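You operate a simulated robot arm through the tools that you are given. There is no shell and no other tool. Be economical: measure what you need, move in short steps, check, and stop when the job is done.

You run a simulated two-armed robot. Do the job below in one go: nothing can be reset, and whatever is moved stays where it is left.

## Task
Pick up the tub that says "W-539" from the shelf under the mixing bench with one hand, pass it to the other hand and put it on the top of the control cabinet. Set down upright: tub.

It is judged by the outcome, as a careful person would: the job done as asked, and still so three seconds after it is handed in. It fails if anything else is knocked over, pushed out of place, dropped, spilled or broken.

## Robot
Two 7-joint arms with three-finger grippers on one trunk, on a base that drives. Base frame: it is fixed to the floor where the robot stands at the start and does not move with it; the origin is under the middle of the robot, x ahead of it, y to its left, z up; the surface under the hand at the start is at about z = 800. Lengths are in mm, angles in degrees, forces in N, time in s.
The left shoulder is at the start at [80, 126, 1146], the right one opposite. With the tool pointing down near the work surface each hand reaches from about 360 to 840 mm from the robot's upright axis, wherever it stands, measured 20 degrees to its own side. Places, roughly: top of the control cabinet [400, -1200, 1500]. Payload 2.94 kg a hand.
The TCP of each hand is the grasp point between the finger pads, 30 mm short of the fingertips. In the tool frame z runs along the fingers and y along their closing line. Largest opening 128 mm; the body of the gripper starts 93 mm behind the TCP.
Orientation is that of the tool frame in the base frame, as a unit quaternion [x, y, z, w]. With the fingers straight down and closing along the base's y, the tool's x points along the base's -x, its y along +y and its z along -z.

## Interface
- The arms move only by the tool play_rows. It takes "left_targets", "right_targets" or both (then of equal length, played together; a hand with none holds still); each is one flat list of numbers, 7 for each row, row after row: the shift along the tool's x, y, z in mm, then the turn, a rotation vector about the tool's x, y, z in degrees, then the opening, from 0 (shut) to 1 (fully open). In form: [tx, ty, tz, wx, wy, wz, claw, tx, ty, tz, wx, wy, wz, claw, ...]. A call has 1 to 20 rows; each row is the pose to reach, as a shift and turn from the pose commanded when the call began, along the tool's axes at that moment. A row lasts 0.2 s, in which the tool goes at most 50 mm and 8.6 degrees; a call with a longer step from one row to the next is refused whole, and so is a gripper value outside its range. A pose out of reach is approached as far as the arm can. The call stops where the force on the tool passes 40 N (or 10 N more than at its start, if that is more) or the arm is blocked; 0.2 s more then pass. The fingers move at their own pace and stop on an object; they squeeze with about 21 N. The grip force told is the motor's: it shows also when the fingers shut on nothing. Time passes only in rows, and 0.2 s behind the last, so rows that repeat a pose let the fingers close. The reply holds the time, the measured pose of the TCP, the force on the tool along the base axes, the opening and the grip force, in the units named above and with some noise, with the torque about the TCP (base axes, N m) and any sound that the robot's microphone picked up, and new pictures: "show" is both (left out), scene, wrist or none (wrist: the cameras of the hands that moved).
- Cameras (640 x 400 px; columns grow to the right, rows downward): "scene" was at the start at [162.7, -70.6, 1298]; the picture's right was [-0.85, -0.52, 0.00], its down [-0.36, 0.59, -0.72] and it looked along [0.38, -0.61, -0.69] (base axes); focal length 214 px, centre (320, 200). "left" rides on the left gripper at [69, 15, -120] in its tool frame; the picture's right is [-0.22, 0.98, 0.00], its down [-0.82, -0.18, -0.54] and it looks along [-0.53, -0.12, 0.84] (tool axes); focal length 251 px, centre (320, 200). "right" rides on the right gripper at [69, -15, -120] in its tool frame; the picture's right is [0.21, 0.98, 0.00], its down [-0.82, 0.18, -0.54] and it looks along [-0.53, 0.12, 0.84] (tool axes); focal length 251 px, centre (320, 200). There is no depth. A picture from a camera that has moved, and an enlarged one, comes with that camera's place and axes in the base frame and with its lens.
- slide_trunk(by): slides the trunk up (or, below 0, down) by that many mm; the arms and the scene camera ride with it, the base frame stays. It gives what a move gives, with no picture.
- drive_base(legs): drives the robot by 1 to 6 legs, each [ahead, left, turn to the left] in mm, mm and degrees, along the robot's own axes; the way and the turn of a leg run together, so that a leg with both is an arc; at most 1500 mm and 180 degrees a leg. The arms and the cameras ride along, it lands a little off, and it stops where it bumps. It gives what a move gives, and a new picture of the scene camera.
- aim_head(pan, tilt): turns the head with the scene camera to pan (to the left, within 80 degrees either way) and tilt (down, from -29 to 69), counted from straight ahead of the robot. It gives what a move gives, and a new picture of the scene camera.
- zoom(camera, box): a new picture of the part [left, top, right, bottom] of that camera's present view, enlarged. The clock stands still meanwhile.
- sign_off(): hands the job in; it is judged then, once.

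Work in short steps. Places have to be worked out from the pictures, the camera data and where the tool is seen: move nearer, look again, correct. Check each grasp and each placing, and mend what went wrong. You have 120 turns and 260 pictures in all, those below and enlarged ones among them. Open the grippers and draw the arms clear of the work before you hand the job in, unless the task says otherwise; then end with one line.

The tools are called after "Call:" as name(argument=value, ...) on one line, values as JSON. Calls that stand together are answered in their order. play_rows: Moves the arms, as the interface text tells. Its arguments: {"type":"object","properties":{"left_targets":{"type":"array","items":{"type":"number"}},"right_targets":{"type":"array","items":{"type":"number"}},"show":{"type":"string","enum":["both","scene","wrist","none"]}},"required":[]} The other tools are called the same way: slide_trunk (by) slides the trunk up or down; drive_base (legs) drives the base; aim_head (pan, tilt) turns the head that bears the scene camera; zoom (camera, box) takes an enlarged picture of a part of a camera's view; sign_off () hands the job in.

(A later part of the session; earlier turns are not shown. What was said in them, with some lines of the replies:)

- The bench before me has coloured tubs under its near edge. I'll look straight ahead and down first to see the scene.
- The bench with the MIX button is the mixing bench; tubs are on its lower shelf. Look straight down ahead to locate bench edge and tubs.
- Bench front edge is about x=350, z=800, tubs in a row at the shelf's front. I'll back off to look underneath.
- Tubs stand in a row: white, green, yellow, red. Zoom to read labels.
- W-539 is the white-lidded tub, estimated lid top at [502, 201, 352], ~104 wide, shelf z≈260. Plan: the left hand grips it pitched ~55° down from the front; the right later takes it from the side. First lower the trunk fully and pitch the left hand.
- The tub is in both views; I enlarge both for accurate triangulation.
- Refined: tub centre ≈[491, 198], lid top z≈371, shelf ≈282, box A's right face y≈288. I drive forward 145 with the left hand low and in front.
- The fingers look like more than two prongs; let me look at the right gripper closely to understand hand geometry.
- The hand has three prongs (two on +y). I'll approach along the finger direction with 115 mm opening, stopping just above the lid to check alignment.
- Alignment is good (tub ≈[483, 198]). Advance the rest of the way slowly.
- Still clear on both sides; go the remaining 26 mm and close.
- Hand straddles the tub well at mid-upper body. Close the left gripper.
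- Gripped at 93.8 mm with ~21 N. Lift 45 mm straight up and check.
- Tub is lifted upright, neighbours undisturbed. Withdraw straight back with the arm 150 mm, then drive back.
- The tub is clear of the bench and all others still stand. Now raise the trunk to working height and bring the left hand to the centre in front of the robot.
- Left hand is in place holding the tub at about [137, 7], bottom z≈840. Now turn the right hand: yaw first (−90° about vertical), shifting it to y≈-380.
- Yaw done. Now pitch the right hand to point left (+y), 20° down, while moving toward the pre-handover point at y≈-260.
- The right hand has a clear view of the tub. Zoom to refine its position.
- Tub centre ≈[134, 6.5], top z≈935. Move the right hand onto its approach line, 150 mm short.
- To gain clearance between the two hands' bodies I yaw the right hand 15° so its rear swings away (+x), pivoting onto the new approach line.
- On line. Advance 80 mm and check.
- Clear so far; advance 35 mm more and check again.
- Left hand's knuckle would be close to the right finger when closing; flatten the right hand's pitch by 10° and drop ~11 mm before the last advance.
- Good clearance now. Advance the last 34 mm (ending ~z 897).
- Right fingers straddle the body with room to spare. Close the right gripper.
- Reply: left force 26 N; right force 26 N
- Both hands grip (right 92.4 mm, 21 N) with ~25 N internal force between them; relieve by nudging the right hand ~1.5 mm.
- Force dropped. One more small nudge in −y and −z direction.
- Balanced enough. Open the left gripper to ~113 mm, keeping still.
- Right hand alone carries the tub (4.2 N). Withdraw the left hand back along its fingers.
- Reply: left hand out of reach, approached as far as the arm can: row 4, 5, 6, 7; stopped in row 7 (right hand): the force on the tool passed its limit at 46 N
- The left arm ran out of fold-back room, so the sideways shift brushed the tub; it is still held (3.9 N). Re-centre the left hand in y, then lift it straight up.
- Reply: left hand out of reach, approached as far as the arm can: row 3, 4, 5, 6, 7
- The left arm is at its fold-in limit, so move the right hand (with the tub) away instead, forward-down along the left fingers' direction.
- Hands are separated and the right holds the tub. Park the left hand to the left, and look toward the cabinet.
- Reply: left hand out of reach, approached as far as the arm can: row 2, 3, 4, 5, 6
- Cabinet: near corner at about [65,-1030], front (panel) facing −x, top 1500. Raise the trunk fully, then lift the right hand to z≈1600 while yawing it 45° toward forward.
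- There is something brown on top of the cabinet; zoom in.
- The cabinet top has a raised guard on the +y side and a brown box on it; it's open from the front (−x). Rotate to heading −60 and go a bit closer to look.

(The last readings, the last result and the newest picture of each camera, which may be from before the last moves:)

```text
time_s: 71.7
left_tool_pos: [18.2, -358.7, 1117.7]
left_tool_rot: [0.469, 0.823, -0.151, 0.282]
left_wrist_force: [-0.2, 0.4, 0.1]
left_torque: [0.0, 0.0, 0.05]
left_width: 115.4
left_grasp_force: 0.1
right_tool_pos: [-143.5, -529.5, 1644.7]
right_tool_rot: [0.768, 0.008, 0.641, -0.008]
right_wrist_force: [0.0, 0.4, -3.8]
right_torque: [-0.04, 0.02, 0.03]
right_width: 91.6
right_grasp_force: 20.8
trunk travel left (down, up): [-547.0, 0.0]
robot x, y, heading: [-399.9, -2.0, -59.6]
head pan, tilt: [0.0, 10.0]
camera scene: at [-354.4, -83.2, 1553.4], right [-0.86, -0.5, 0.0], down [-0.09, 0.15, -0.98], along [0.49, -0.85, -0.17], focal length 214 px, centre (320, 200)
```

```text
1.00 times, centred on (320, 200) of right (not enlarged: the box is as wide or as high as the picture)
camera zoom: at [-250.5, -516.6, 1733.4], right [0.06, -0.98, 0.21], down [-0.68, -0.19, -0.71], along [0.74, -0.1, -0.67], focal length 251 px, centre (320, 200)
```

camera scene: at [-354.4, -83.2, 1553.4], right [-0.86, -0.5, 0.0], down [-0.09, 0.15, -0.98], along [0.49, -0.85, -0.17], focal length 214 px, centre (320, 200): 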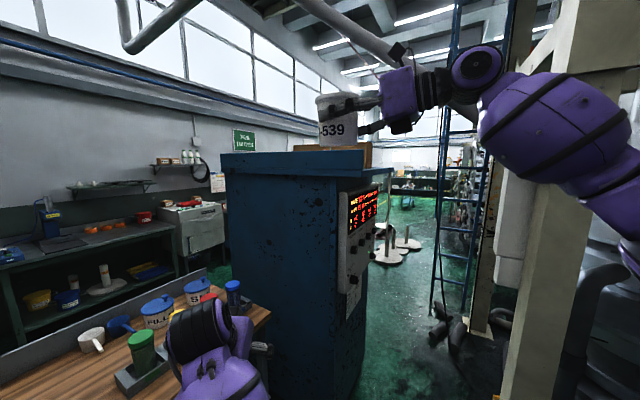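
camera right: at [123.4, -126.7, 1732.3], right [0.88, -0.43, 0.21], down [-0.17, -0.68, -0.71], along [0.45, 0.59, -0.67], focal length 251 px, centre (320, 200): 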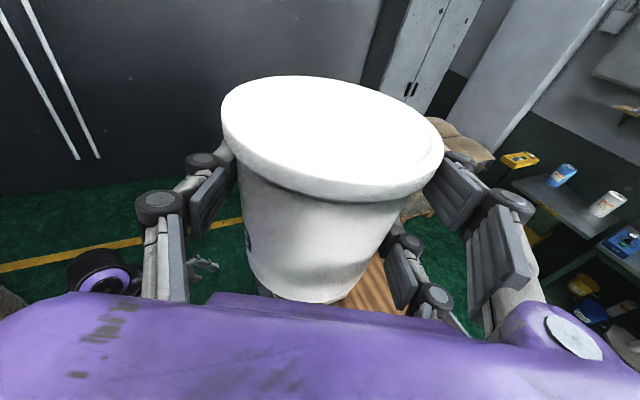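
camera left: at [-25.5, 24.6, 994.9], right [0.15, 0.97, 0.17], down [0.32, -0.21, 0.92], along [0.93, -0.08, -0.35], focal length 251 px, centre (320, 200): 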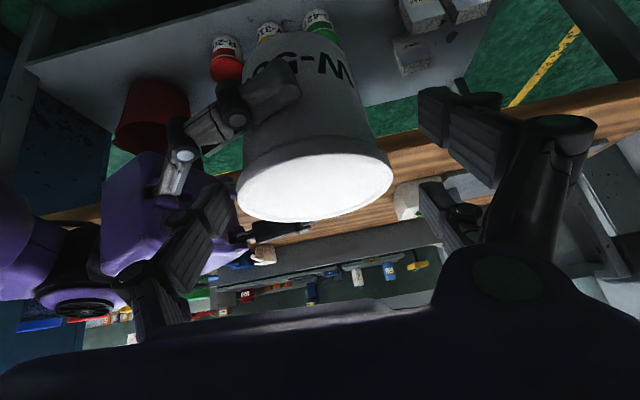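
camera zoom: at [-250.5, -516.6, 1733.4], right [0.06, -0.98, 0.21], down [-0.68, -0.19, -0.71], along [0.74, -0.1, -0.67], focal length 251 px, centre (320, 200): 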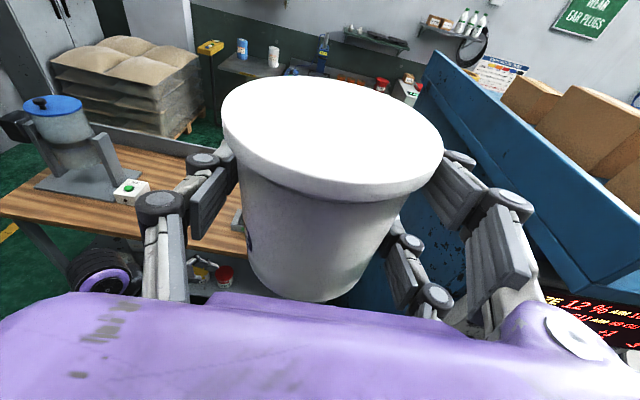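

The nearest column is at about [−720, −1370], far enough. Drive ahead 250 to see the cabinet top better.

Call:
drive_base(legs=[[250, 0, 0]])

Call:
zoom(camera="right", box=[0, 0, 640, 400])

```text
time_s: 73.5
left_tool_pos: [141.0, -579.8, 1118.8]
left_tool_rot: [0.472, 0.822, -0.152, 0.281]
left_wrist_force: [0.0, 0.8, 0.2]
left_torque: [0.02, 0.02, 0.03]
left_width: 115.5
left_grasp_force: 0.1
right_tool_pos: [-22.4, -748.3, 1646.0]
right_tool_rot: [0.768, 0.006, 0.641, -0.006]
right_wrist_force: [-0.2, 0.4, -4.7]
right_torque: [0.0, 0.05, -0.04]
right_width: 91.7
right_grasp_force: 21.7
trunk travel left (down, up): [-547.0, 0.0]
robot x, y, heading: [-275.4, -220.7, -60.3]
head pan, tilt: [0.0, 10.0]
camera scene: at [-229.4, -301.3, 1553.7], right [-0.87, -0.5, 0.0], down [-0.09, 0.15, -0.98], along [0.49, -0.86, -0.17], focal length 214 px, centre (320, 200)
```

scene: 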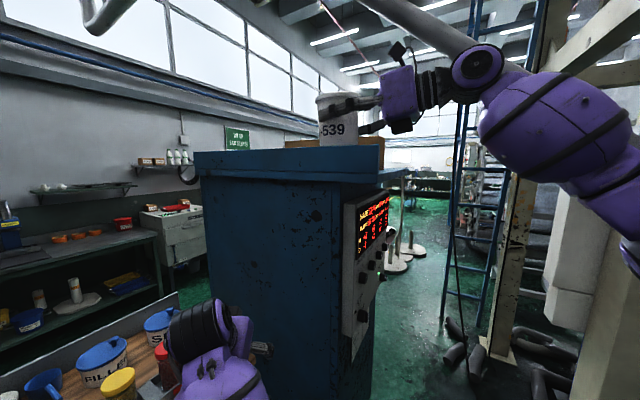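

```text
1.00 times, centred on (320, 200) of right (not enlarged: the box is as wide or as high as the picture)
camera zoom: at [-129.0, -734.8, 1734.8], right [0.05, -0.98, 0.21], down [-0.68, -0.19, -0.71], along [0.74, -0.1, -0.67], focal length 251 px, centre (320, 200)
```

zoom: 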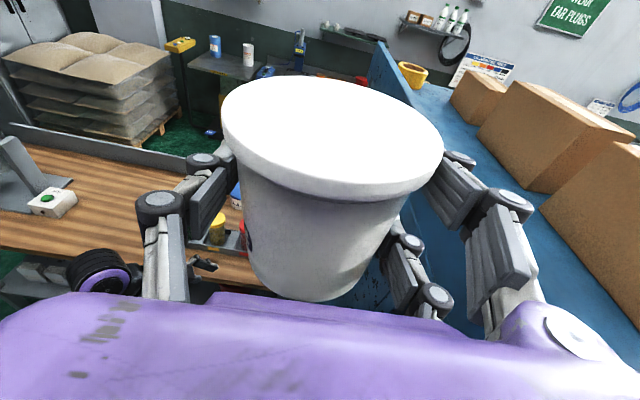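

The top has a free strip between the +y guard and the boxes (y ≈ −1180). Zoom to judge the guard height before crossing.

Call:
zoom(camera="scene", box=[180, 80, 436, 240])

```text
2.50 times, centred on (308, 160) of scene
camera zoom: at [-229.4, -301.3, 1553.7], right [-0.87, -0.5, 0.0], down [-0.09, 0.15, -0.98], along [0.49, -0.86, -0.17], focal length 536 px, centre (350, 300)
```

zoom: 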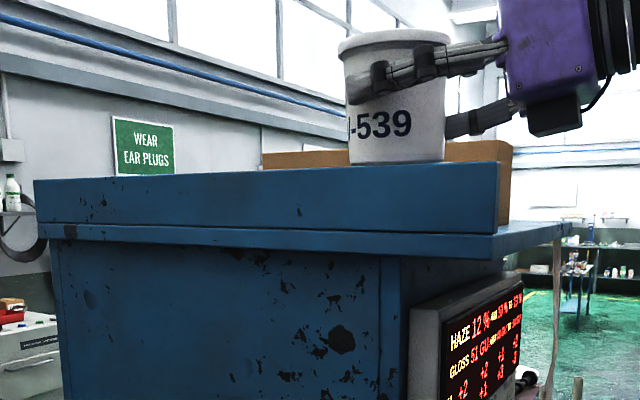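

Guard top is about z 1600, plate ≈1525, front edge x≈−80, guard y≈−865. Raise the tub 75 mm first so its bottom clears the guard.

Call:
play_rows(right_targets=[25, 0, -4, 0, 0, 0, 0.3, 50, 0, -9, 0, 0, 0, 0.3, 74, 0, -13, 0, 0, 0, 0.3, 74, 0, -13, 0, 0, 0, 0.3], show="scene")

```text
time_s: 74.5
left_tool_pos: [141.0, -581.0, 1117.1]
left_tool_rot: [0.472, 0.822, -0.15, 0.281]
left_wrist_force: [-0.9, -0.7, 0.0]
left_torque: [-0.03, 0.0, 0.04]
left_width: 115.2
left_grasp_force: 0.1
right_tool_pos: [-20.7, -747.8, 1720.7]
right_tool_rot: [0.768, 0.006, 0.641, -0.007]
right_wrist_force: [-0.2, 0.3, -5.0]
right_torque: [0.0, -0.01, 0.0]
right_width: 91.6
right_grasp_force: 20.7
trunk travel left (down, up): [-547.0, 0.0]
robot x, y, heading: [-279.9, -218.2, -60.3]
head pan, tilt: [0.0, 10.0]
camera scene: at [-229.1, -302.6, 1553.5], right [-0.87, -0.5, 0.0], down [-0.09, 0.15, -0.98], along [0.49, -0.85, -0.17], focal length 214 px, centre (320, 200)
```

scene: 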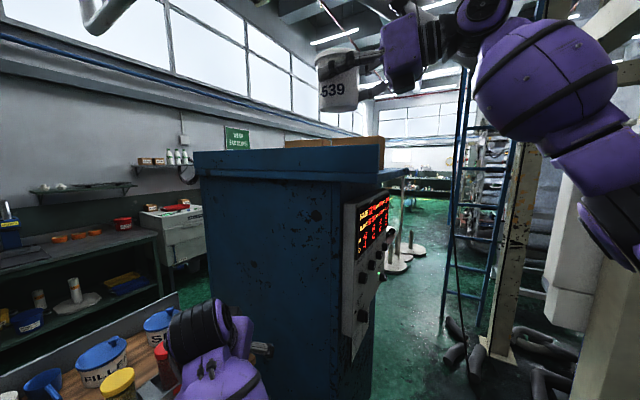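

Tub is now well above the guard. Drive ahead ~230 so the tub comes over the free strip.

Call:
drive_base(legs=[[230, -12, 0]])

Call:
zoom(camera="right", box=[0, 0, 640, 400])

```text
time_s: 76.3
left_tool_pos: [246.2, -790.8, 1119.5]
left_tool_rot: [0.471, 0.822, -0.151, 0.282]
left_wrist_force: [-0.1, 0.6, 0.3]
left_torque: [-0.02, 0.09, -0.03]
left_width: 115.2
left_grasp_force: 0.1
right_tool_pos: [83.5, -955.1, 1722.1]
right_tool_rot: [0.767, 0.007, 0.641, -0.006]
right_wrist_force: [-1.0, 0.6, -3.2]
right_torque: [0.0, 0.05, -0.05]
right_width: 91.5
right_grasp_force: 20.8
trunk travel left (down, up): [-547.0, 0.0]
robot x, y, heading: [-170.4, -430.0, -60.1]
head pan, tilt: [0.0, 10.0]
camera scene: at [-123.4, -510.7, 1553.7], right [-0.87, -0.5, 0.0], down [-0.09, 0.15, -0.98], along [0.49, -0.85, -0.17], focal length 214 px, centre (320, 200)
```

scene: 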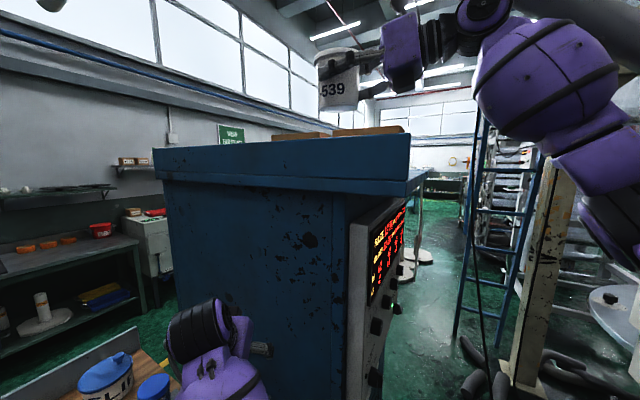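

```text
1.00 times, centred on (320, 200) of right (not enlarged: the box is as wide or as high as the picture)
camera zoom: at [-22.8, -941.4, 1810.7], right [0.05, -0.98, 0.21], down [-0.67, -0.19, -0.71], along [0.74, -0.1, -0.67], focal length 251 px, centre (320, 200)
```

zoom: 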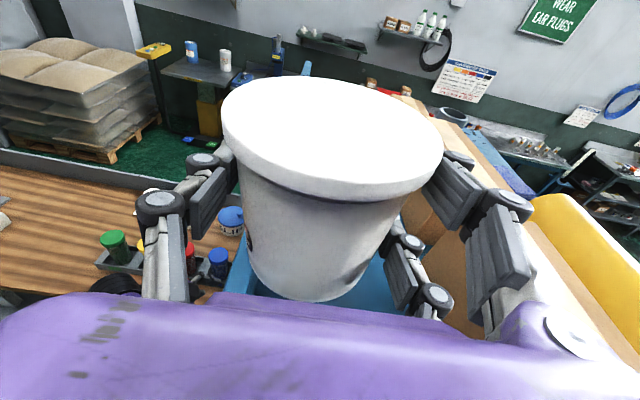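

Guard corner triangulates to [−69, −908, 1600]; boxes' near faces y≈−1142; plate ≈1527. Shift the tub to y≈−1024, centre of the strip, and look.

Call:
play_rows(right_targets=[0, 23, 0, 0, 0, 0, 0.3, 0, 46, 0, 0, 0, 0, 0.3, 0, 69, 0, 0, 0, 0, 0.3, -30, 69, 5, 0, 0, 0, 0.3, -30, 69, 5, 0, 0, 0, 0.3], show="both")

Call:
aim_head(pan=-5, tilt=0)

```text
time_s: 77.5
left_tool_pos: [246.7, -790.2, 1117.4]
left_tool_rot: [0.471, 0.822, -0.152, 0.282]
left_wrist_force: [0.5, -0.6, -0.6]
left_torque: [-0.01, -0.02, -0.04]
left_width: 115.2
left_grasp_force: 0.1
right_tool_pos: [85.5, -1024.3, 1693.4]
right_tool_rot: [0.767, 0.006, 0.642, -0.006]
right_wrist_force: [-0.2, -0.1, -4.4]
right_torque: [-0.02, 0.02, 0.01]
right_width: 91.6
right_grasp_force: 21.1
trunk travel left (down, up): [-547.0, 0.0]
robot x, y, heading: [-164.7, -427.7, -60.2]
head pan, tilt: [0.0, 10.0]
camera scene: at [-122.6, -511.7, 1553.6], right [-0.87, -0.5, 0.0], down [-0.09, 0.15, -0.98], along [0.49, -0.85, -0.17], focal length 214 px, centre (320, 200)
camera right: at [-21.7, -1010.8, 1781.7], right [0.06, -0.98, 0.21], down [-0.68, -0.19, -0.71], along [0.74, -0.1, -0.67], focal length 251 px, centre (320, 200)
```

scene: 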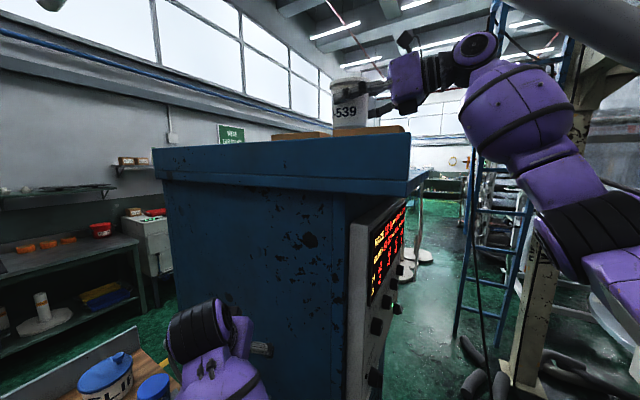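
right: 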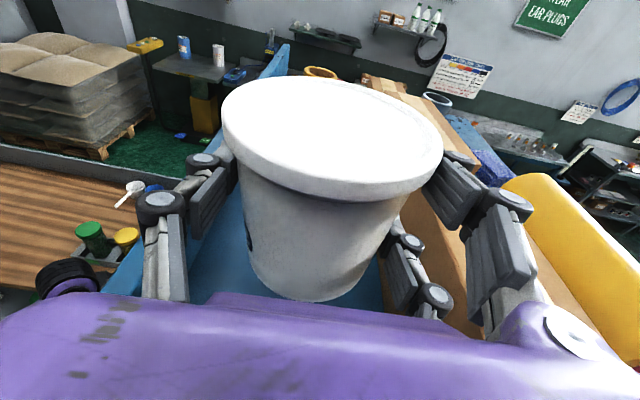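

```text
time_s: 78.2
left_tool_pos: [246.7, -790.7, 1118.1]
left_tool_rot: [0.472, 0.822, -0.151, 0.281]
left_wrist_force: [0.3, 0.2, -0.3]
left_torque: [-0.02, 0.0, 0.0]
left_width: 115.2
left_grasp_force: 0.1
right_tool_pos: [85.0, -1024.8, 1692.0]
right_tool_rot: [0.768, 0.006, 0.641, -0.006]
right_wrist_force: [-0.3, 0.2, -4.2]
right_torque: [0.0, 0.0, 0.02]
right_width: 91.6
right_grasp_force: 21.0
trunk travel left (down, up): [-547.0, 0.0]
robot x, y, heading: [-170.5, -428.2, -60.1]
head pan, tilt: [-5.0, 0.0]
camera scene: at [-131.0, -513.2, 1569.4], right [-0.91, -0.42, 0.0], down [0.0, 0.0, -1.0], along [0.42, -0.91, 0.0], focal length 214 px, centre (320, 200)
```

scene: 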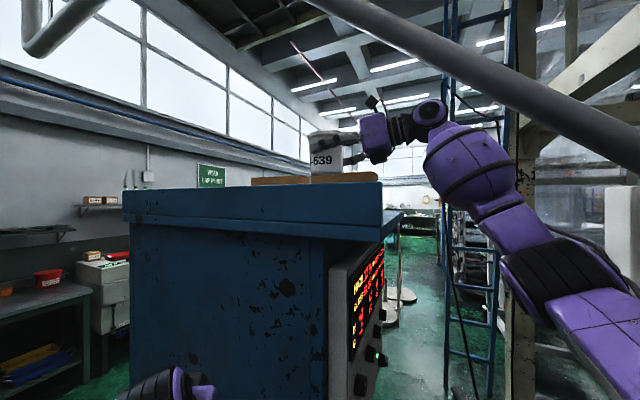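

Zoom to judge plate level and the box clearance.

Call:
zoom(camera="scene", box=[230, 120, 422, 240])

Call:
zoom(camera="right", box=[340, 60, 640, 360])

```text
3.33 times, centred on (326, 180) of scene
camera zoom: at [-131.0, -513.2, 1569.4], right [-0.91, -0.42, 0.0], down [0.0, 0.0, -1.0], along [0.42, -0.91, 0.0], focal length 715 px, centre (300, 267)
```

zoom: 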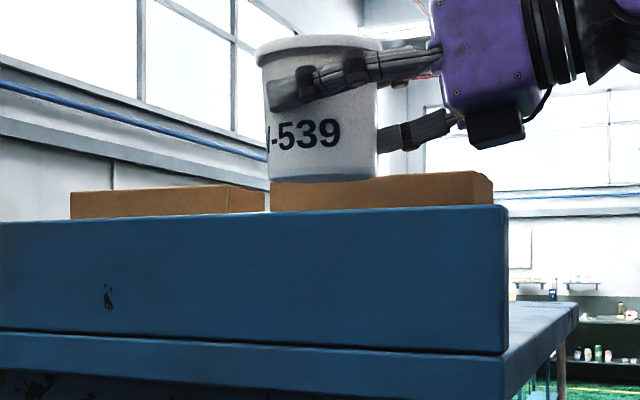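

```text
1.33 times, centred on (490, 210) of right
camera zoom: at [-21.5, -1011.6, 1781.1], right [0.06, -0.98, 0.21], down [-0.68, -0.19, -0.71], along [0.74, -0.1, -0.67], focal length 335 px, centre (93, 187)
```

zoom: 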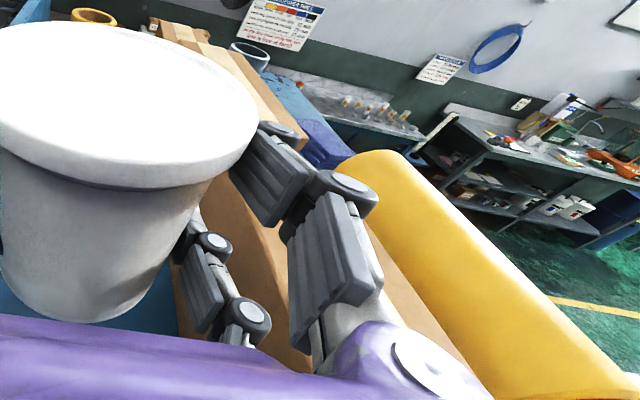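

Plate z≈1523; tub bottom now ≈1633; clear margins both sides (~25–30 mm even when opened). Descend 75 mm.

Call:
play_rows(right_targets=[-20, 0, 3.6, 0, 0, 0, 0.3, -39, 0, 7, 0, 0, 0, 0.3, -57, 0, 10.3, 0, 0, 0, 0.3, -74, 0, 13.5, 0, 0, 0, 0.3, -74, 0, 13.5, 0, 0, 0, 0.3], show="both")

Call:
zoom(camera="scene", box=[230, 120, 422, 240])

```text
time_s: 79.4
left_tool_pos: [248.7, -789.6, 1117.6]
left_tool_rot: [0.471, 0.822, -0.151, 0.281]
left_wrist_force: [0.2, 0.1, 0.2]
left_torque: [-0.01, -0.03, 0.03]
left_width: 115.3
left_grasp_force: 0.2
right_tool_pos: [83.8, -1024.1, 1618.9]
right_tool_rot: [0.767, 0.007, 0.641, -0.007]
right_wrist_force: [0.4, -0.4, -3.7]
right_torque: [0.01, 0.01, -0.01]
right_width: 91.6
right_grasp_force: 21.3
trunk travel left (down, up): [-547.0, 0.0]
robot x, y, heading: [-170.7, -429.8, -59.9]
head pan, tilt: [-5.0, 0.0]
camera scene: at [-131.1, -513.0, 1569.5], right [-0.91, -0.42, 0.0], down [0.0, 0.0, -1.0], along [0.42, -0.91, 0.0], focal length 214 px, centre (320, 200)
camera right: at [-22.2, -1010.2, 1706.7], right [0.05, -0.98, 0.21], down [-0.68, -0.19, -0.71], along [0.74, -0.1, -0.67], focal length 251 px, centre (320, 200)
```

scene: 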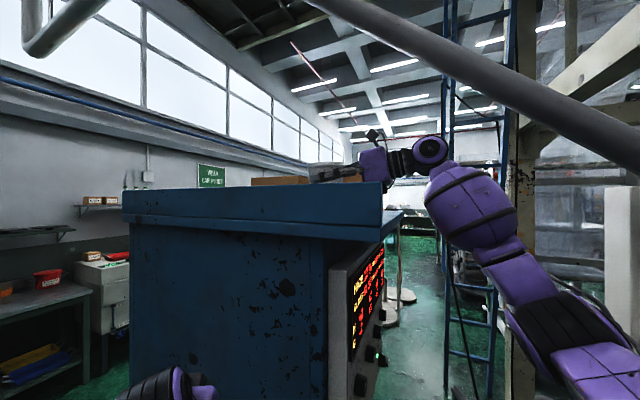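
right: 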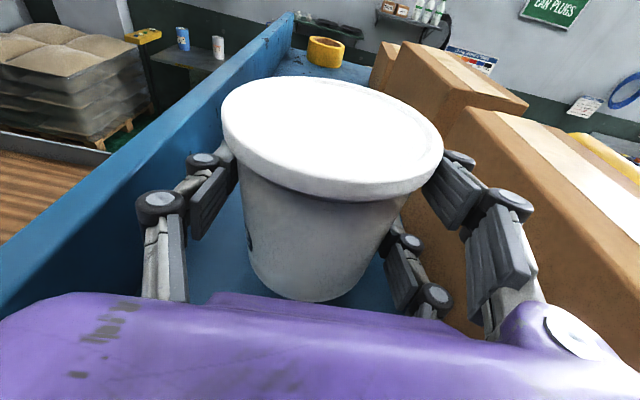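

```text
3.33 times, centred on (326, 180) of scene
camera zoom: at [-131.1, -513.0, 1569.5], right [-0.91, -0.42, 0.0], down [0.0, 0.0, -1.0], along [0.42, -0.91, 0.0], focal length 715 px, centre (300, 267)
```

zoom: 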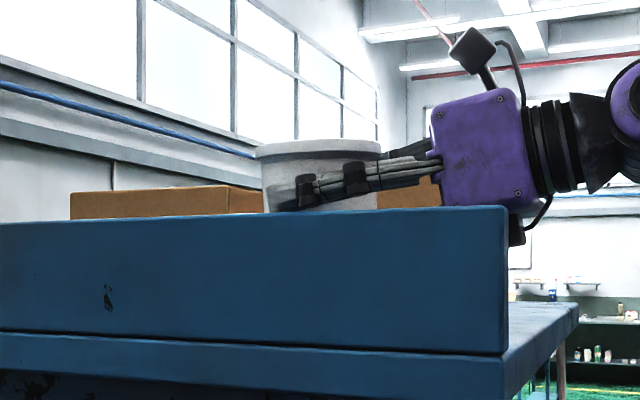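

Clean alignment in the strip, hand attachment will stay ~17 mm above the plate. Descend 30 mm more, then feel for contact.

Call:
play_rows(right_targets=[-8, 0, 1.5, 0, 0, 0, 0.3, -16, 0, 3, 0, 0, 0, 0.3, -24, 0, 4.4, 0, 0, 0, 0.3, -30, 0, 5.5, 0, 0, 0, 0.3, -30, 0, 5.5, 0, 0, 0, 0.3], show="wrist")

```text
time_s: 80.6
left_tool_pos: [247.7, -790.3, 1117.6]
left_tool_rot: [0.472, 0.822, -0.152, 0.281]
left_wrist_force: [-0.4, 0.2, -0.6]
left_torque: [0.01, -0.01, -0.04]
left_width: 115.4
left_grasp_force: 0.1
right_tool_pos: [85.7, -1024.8, 1585.6]
right_tool_rot: [0.768, 0.006, 0.641, -0.006]
right_wrist_force: [0.5, 0.7, -4.8]
right_torque: [0.0, 0.02, 0.01]
right_width: 91.6
right_grasp_force: 21.2
trunk travel left (down, up): [-547.0, 0.0]
robot x, y, heading: [-166.8, -427.5, -60.1]
head pan, tilt: [-5.0, 0.0]
camera right: at [-20.7, -1011.9, 1674.6], right [0.06, -0.98, 0.21], down [-0.68, -0.19, -0.71], along [0.74, -0.1, -0.67], focal length 251 px, centre (320, 200)
```

right: 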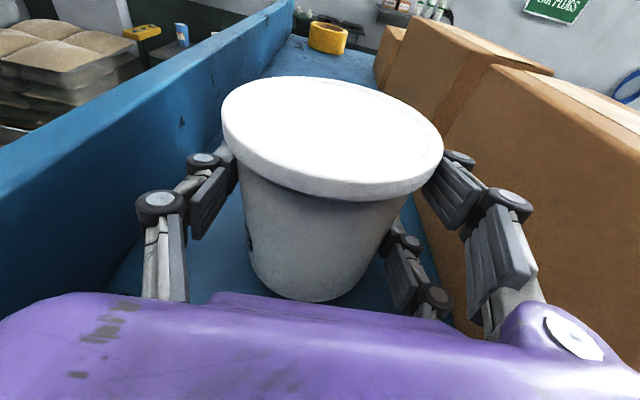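

Still no contact (−4.8 N weight only). Lower in 2 mm rows, 8 mm.

Call:
play_rows(right_targets=[-2, 0, 0.4, 0, 0, 0, 0.3, -4, 0, 0.7, 0, 0, 0, 0.3, -6, 0, 1.1, 0, 0, 0, 0.3, -8, 0, 1.5, 0, 0, 0, 0.3, -8, 0, 1.5, 0, 0, 0, 0.3], show="none")

```text
time_s: 81.8
left_tool_pos: [247.8, -789.7, 1117.9]
left_tool_rot: [0.471, 0.822, -0.151, 0.282]
left_wrist_force: [0.4, -0.1, -0.4]
left_torque: [0.02, 0.0, -0.01]
left_width: 115.2
left_grasp_force: 0.0
right_tool_pos: [85.7, -1024.4, 1579.5]
right_tool_rot: [0.766, 0.006, 0.643, -0.005]
right_wrist_force: [1.6, -3.7, 7.8]
right_torque: [0.27, -0.16, -0.06]
right_width: 91.5
right_grasp_force: 21.2
trunk travel left (down, up): [-547.0, 0.0]
robot x, y, heading: [-167.7, -427.5, -60.0]
head pan, tilt: [-5.0, 0.0]
```

Contact felt (+12 N). Press 1 mm further to seat it, then open gently to ~108 mm.

Call:
play_rows(right_targets=[-1, 0, 0.2, 0, 0, 0, 0.3, -1, 0, 0.2, 0, 0, 0, 0.3, -1, 0, 0.2, 0, 0, 0, 0.72, -1, 0, 0.2, 0, 0, 0, 0.76, -1, 0, 0.2, 0, 0, 0, 0.8, -1, 0, 0.2, 0, 0, 0, 0.85, -1, 0, 0.2, 0, 0, 0, 0.85], show="wrist")

```text
time_s: 83.4
left_tool_pos: [247.2, -790.5, 1118.1]
left_tool_rot: [0.472, 0.822, -0.151, 0.281]
left_wrist_force: [0.4, 0.6, 0.0]
left_torque: [0.01, 0.0, 0.0]
left_width: 115.4
left_grasp_force: 0.0
right_tool_pos: [87.1, -1023.3, 1576.5]
right_tool_rot: [0.768, 0.005, 0.64, -0.006]
right_wrist_force: [-0.5, 0.0, 0.7]
right_torque: [-0.03, 0.0, -0.02]
right_width: 108.6
right_grasp_force: 0.0
trunk travel left (down, up): [-547.0, 0.0]
robot x, y, heading: [-168.5, -429.6, -60.0]
head pan, tilt: [-5.0, 0.0]
camera right: at [-20.2, -1011.0, 1665.5], right [0.06, -0.98, 0.21], down [-0.68, -0.19, -0.71], along [0.74, -0.1, -0.67], focal length 251 px, centre (320, 200)
```

right: 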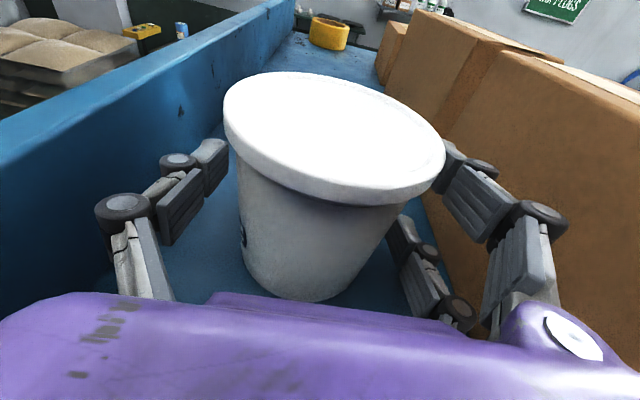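

Tub stands on the plate. Open a little more, then withdraw the hand straight back (−x).

Call:
play_rows(right_targets=[0, 0, 0, 0, 0, 0, 0.92, 0, 0, 0, 0, 0, 0, 0.92, -2, 0, -12, 0, 0, 0, 0.92, -5, 0, -25, 0, 0, 0, 0.92, -8, 0, -45, 0, 0, 0, 0.92, -12, 0, -68, 0, 0, 0, 0.92, -16, 0, -90, 0, 0, 0, 0.92, -16, 0, -115, 0, 0, 0, 0.92, -10, 0, -140, 0, 0, 0, 0.92], show="wrist")

```text
time_s: 85.4
left_tool_pos: [247.3, -789.6, 1118.6]
left_tool_rot: [0.471, 0.822, -0.15, 0.282]
left_wrist_force: [0.1, 0.1, 0.7]
left_torque: [0.02, -0.01, -0.01]
left_width: 114.9
left_grasp_force: 0.1
right_tool_pos: [-55.9, -1026.5, 1590.3]
right_tool_rot: [0.767, 0.006, 0.641, -0.006]
right_wrist_force: [-0.6, 0.8, -0.7]
right_torque: [0.0, 0.0, -0.01]
right_width: 117.9
right_grasp_force: 0.4
trunk travel left (down, up): [-547.0, 0.0]
robot x, y, heading: [-168.4, -427.7, -60.3]
head pan, tilt: [-5.0, 0.0]
camera right: at [-163.1, -1013.7, 1679.3], right [0.06, -0.98, 0.21], down [-0.68, -0.19, -0.71], along [0.74, -0.1, -0.67], focal length 251 px, centre (320, 200)
```

right: 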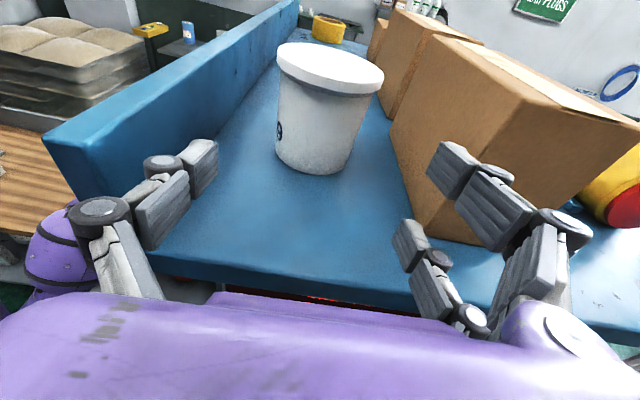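

The tub stands upright on the cabinet top, boxes and roll untouched. Lift the hand clear and back the robot away.

Call:
play_rows(right_targets=[25, 0, -15, 0, 0, 0, 0.92, 50, 0, -30, 0, 0, 0, 0.92, 80, 0, -40, 0, 0, 0, 0.92, 110, 0, -50, 0, 0, 0, 0.92], show="none")

Call:
drive_base(legs=[[-200, 0, 0]])

Call:
zoom(camera="right", box=[0, 0, 640, 400])

```text
time_s: 86.4
left_tool_pos: [247.9, -789.4, 1118.5]
left_tool_rot: [0.472, 0.822, -0.152, 0.282]
left_wrist_force: [-0.6, 0.2, -0.1]
left_torque: [-0.02, -0.06, 0.0]
left_width: 115.3
left_grasp_force: 0.0
right_tool_pos: [-82.3, -1028.3, 1707.2]
right_tool_rot: [0.768, 0.007, 0.641, -0.006]
right_wrist_force: [-1.0, -0.4, 0.0]
right_torque: [0.0, -0.02, -0.03]
right_width: 117.9
right_grasp_force: 0.0
trunk travel left (down, up): [-547.0, 0.0]
robot x, y, heading: [-170.7, -429.0, -60.2]
head pan, tilt: [-5.0, 0.0]
```

```text
time_s: 88.0
left_tool_pos: [149.4, -618.4, 1116.5]
left_tool_rot: [0.471, 0.823, -0.15, 0.281]
left_wrist_force: [-0.4, 0.0, 1.0]
left_torque: [0.01, -0.03, 0.04]
left_width: 115.4
left_grasp_force: 0.0
right_tool_pos: [-179.2, -860.2, 1705.1]
right_tool_rot: [0.767, 0.006, 0.641, -0.008]
right_wrist_force: [-0.1, -0.9, -0.5]
right_torque: [0.01, -0.02, 0.02]
right_width: 117.5
right_grasp_force: 0.2
trunk travel left (down, up): [-547.0, 0.0]
robot x, y, heading: [-266.5, -259.1, -60.0]
head pan, tilt: [-5.0, 0.0]
camera scene: at [-229.3, -341.7, 1569.3], right [-0.91, -0.42, 0.0], down [0.0, 0.0, -1.0], along [0.42, -0.91, 0.0], focal length 214 px, centre (320, 200)
```

scene: 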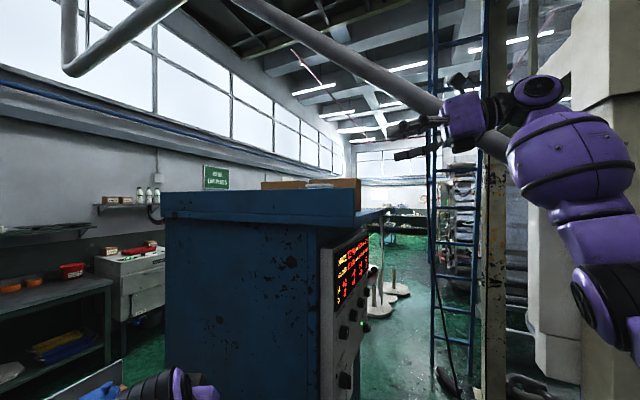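

```text
1.00 times, centred on (320, 200) of right (not enlarged: the box is as wide or as high as the picture)
camera zoom: at [-286.2, -846.8, 1793.8], right [0.06, -0.98, 0.21], down [-0.68, -0.19, -0.71], along [0.73, -0.1, -0.67], focal length 251 px, centre (320, 200)
```

zoom: 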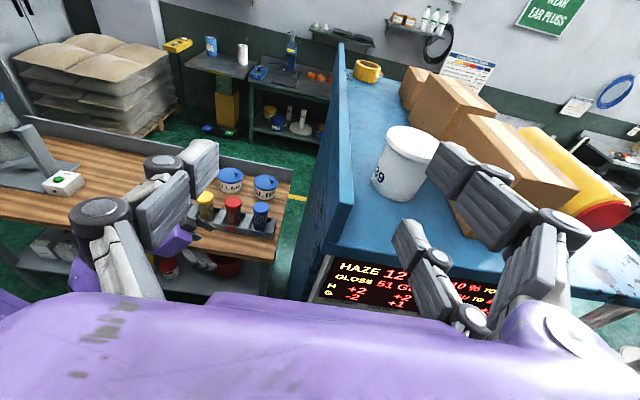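

Tub W-539 stands upright on the cabinet top, both grippers are open and clear. Handing in.

Call:
sign_off()

```text
The job is handed in.
```

The W-539 tub was picked from the shelf by the left hand and passed to the right, which set it upright on top of the control cabinet; nothing else was seen to move.
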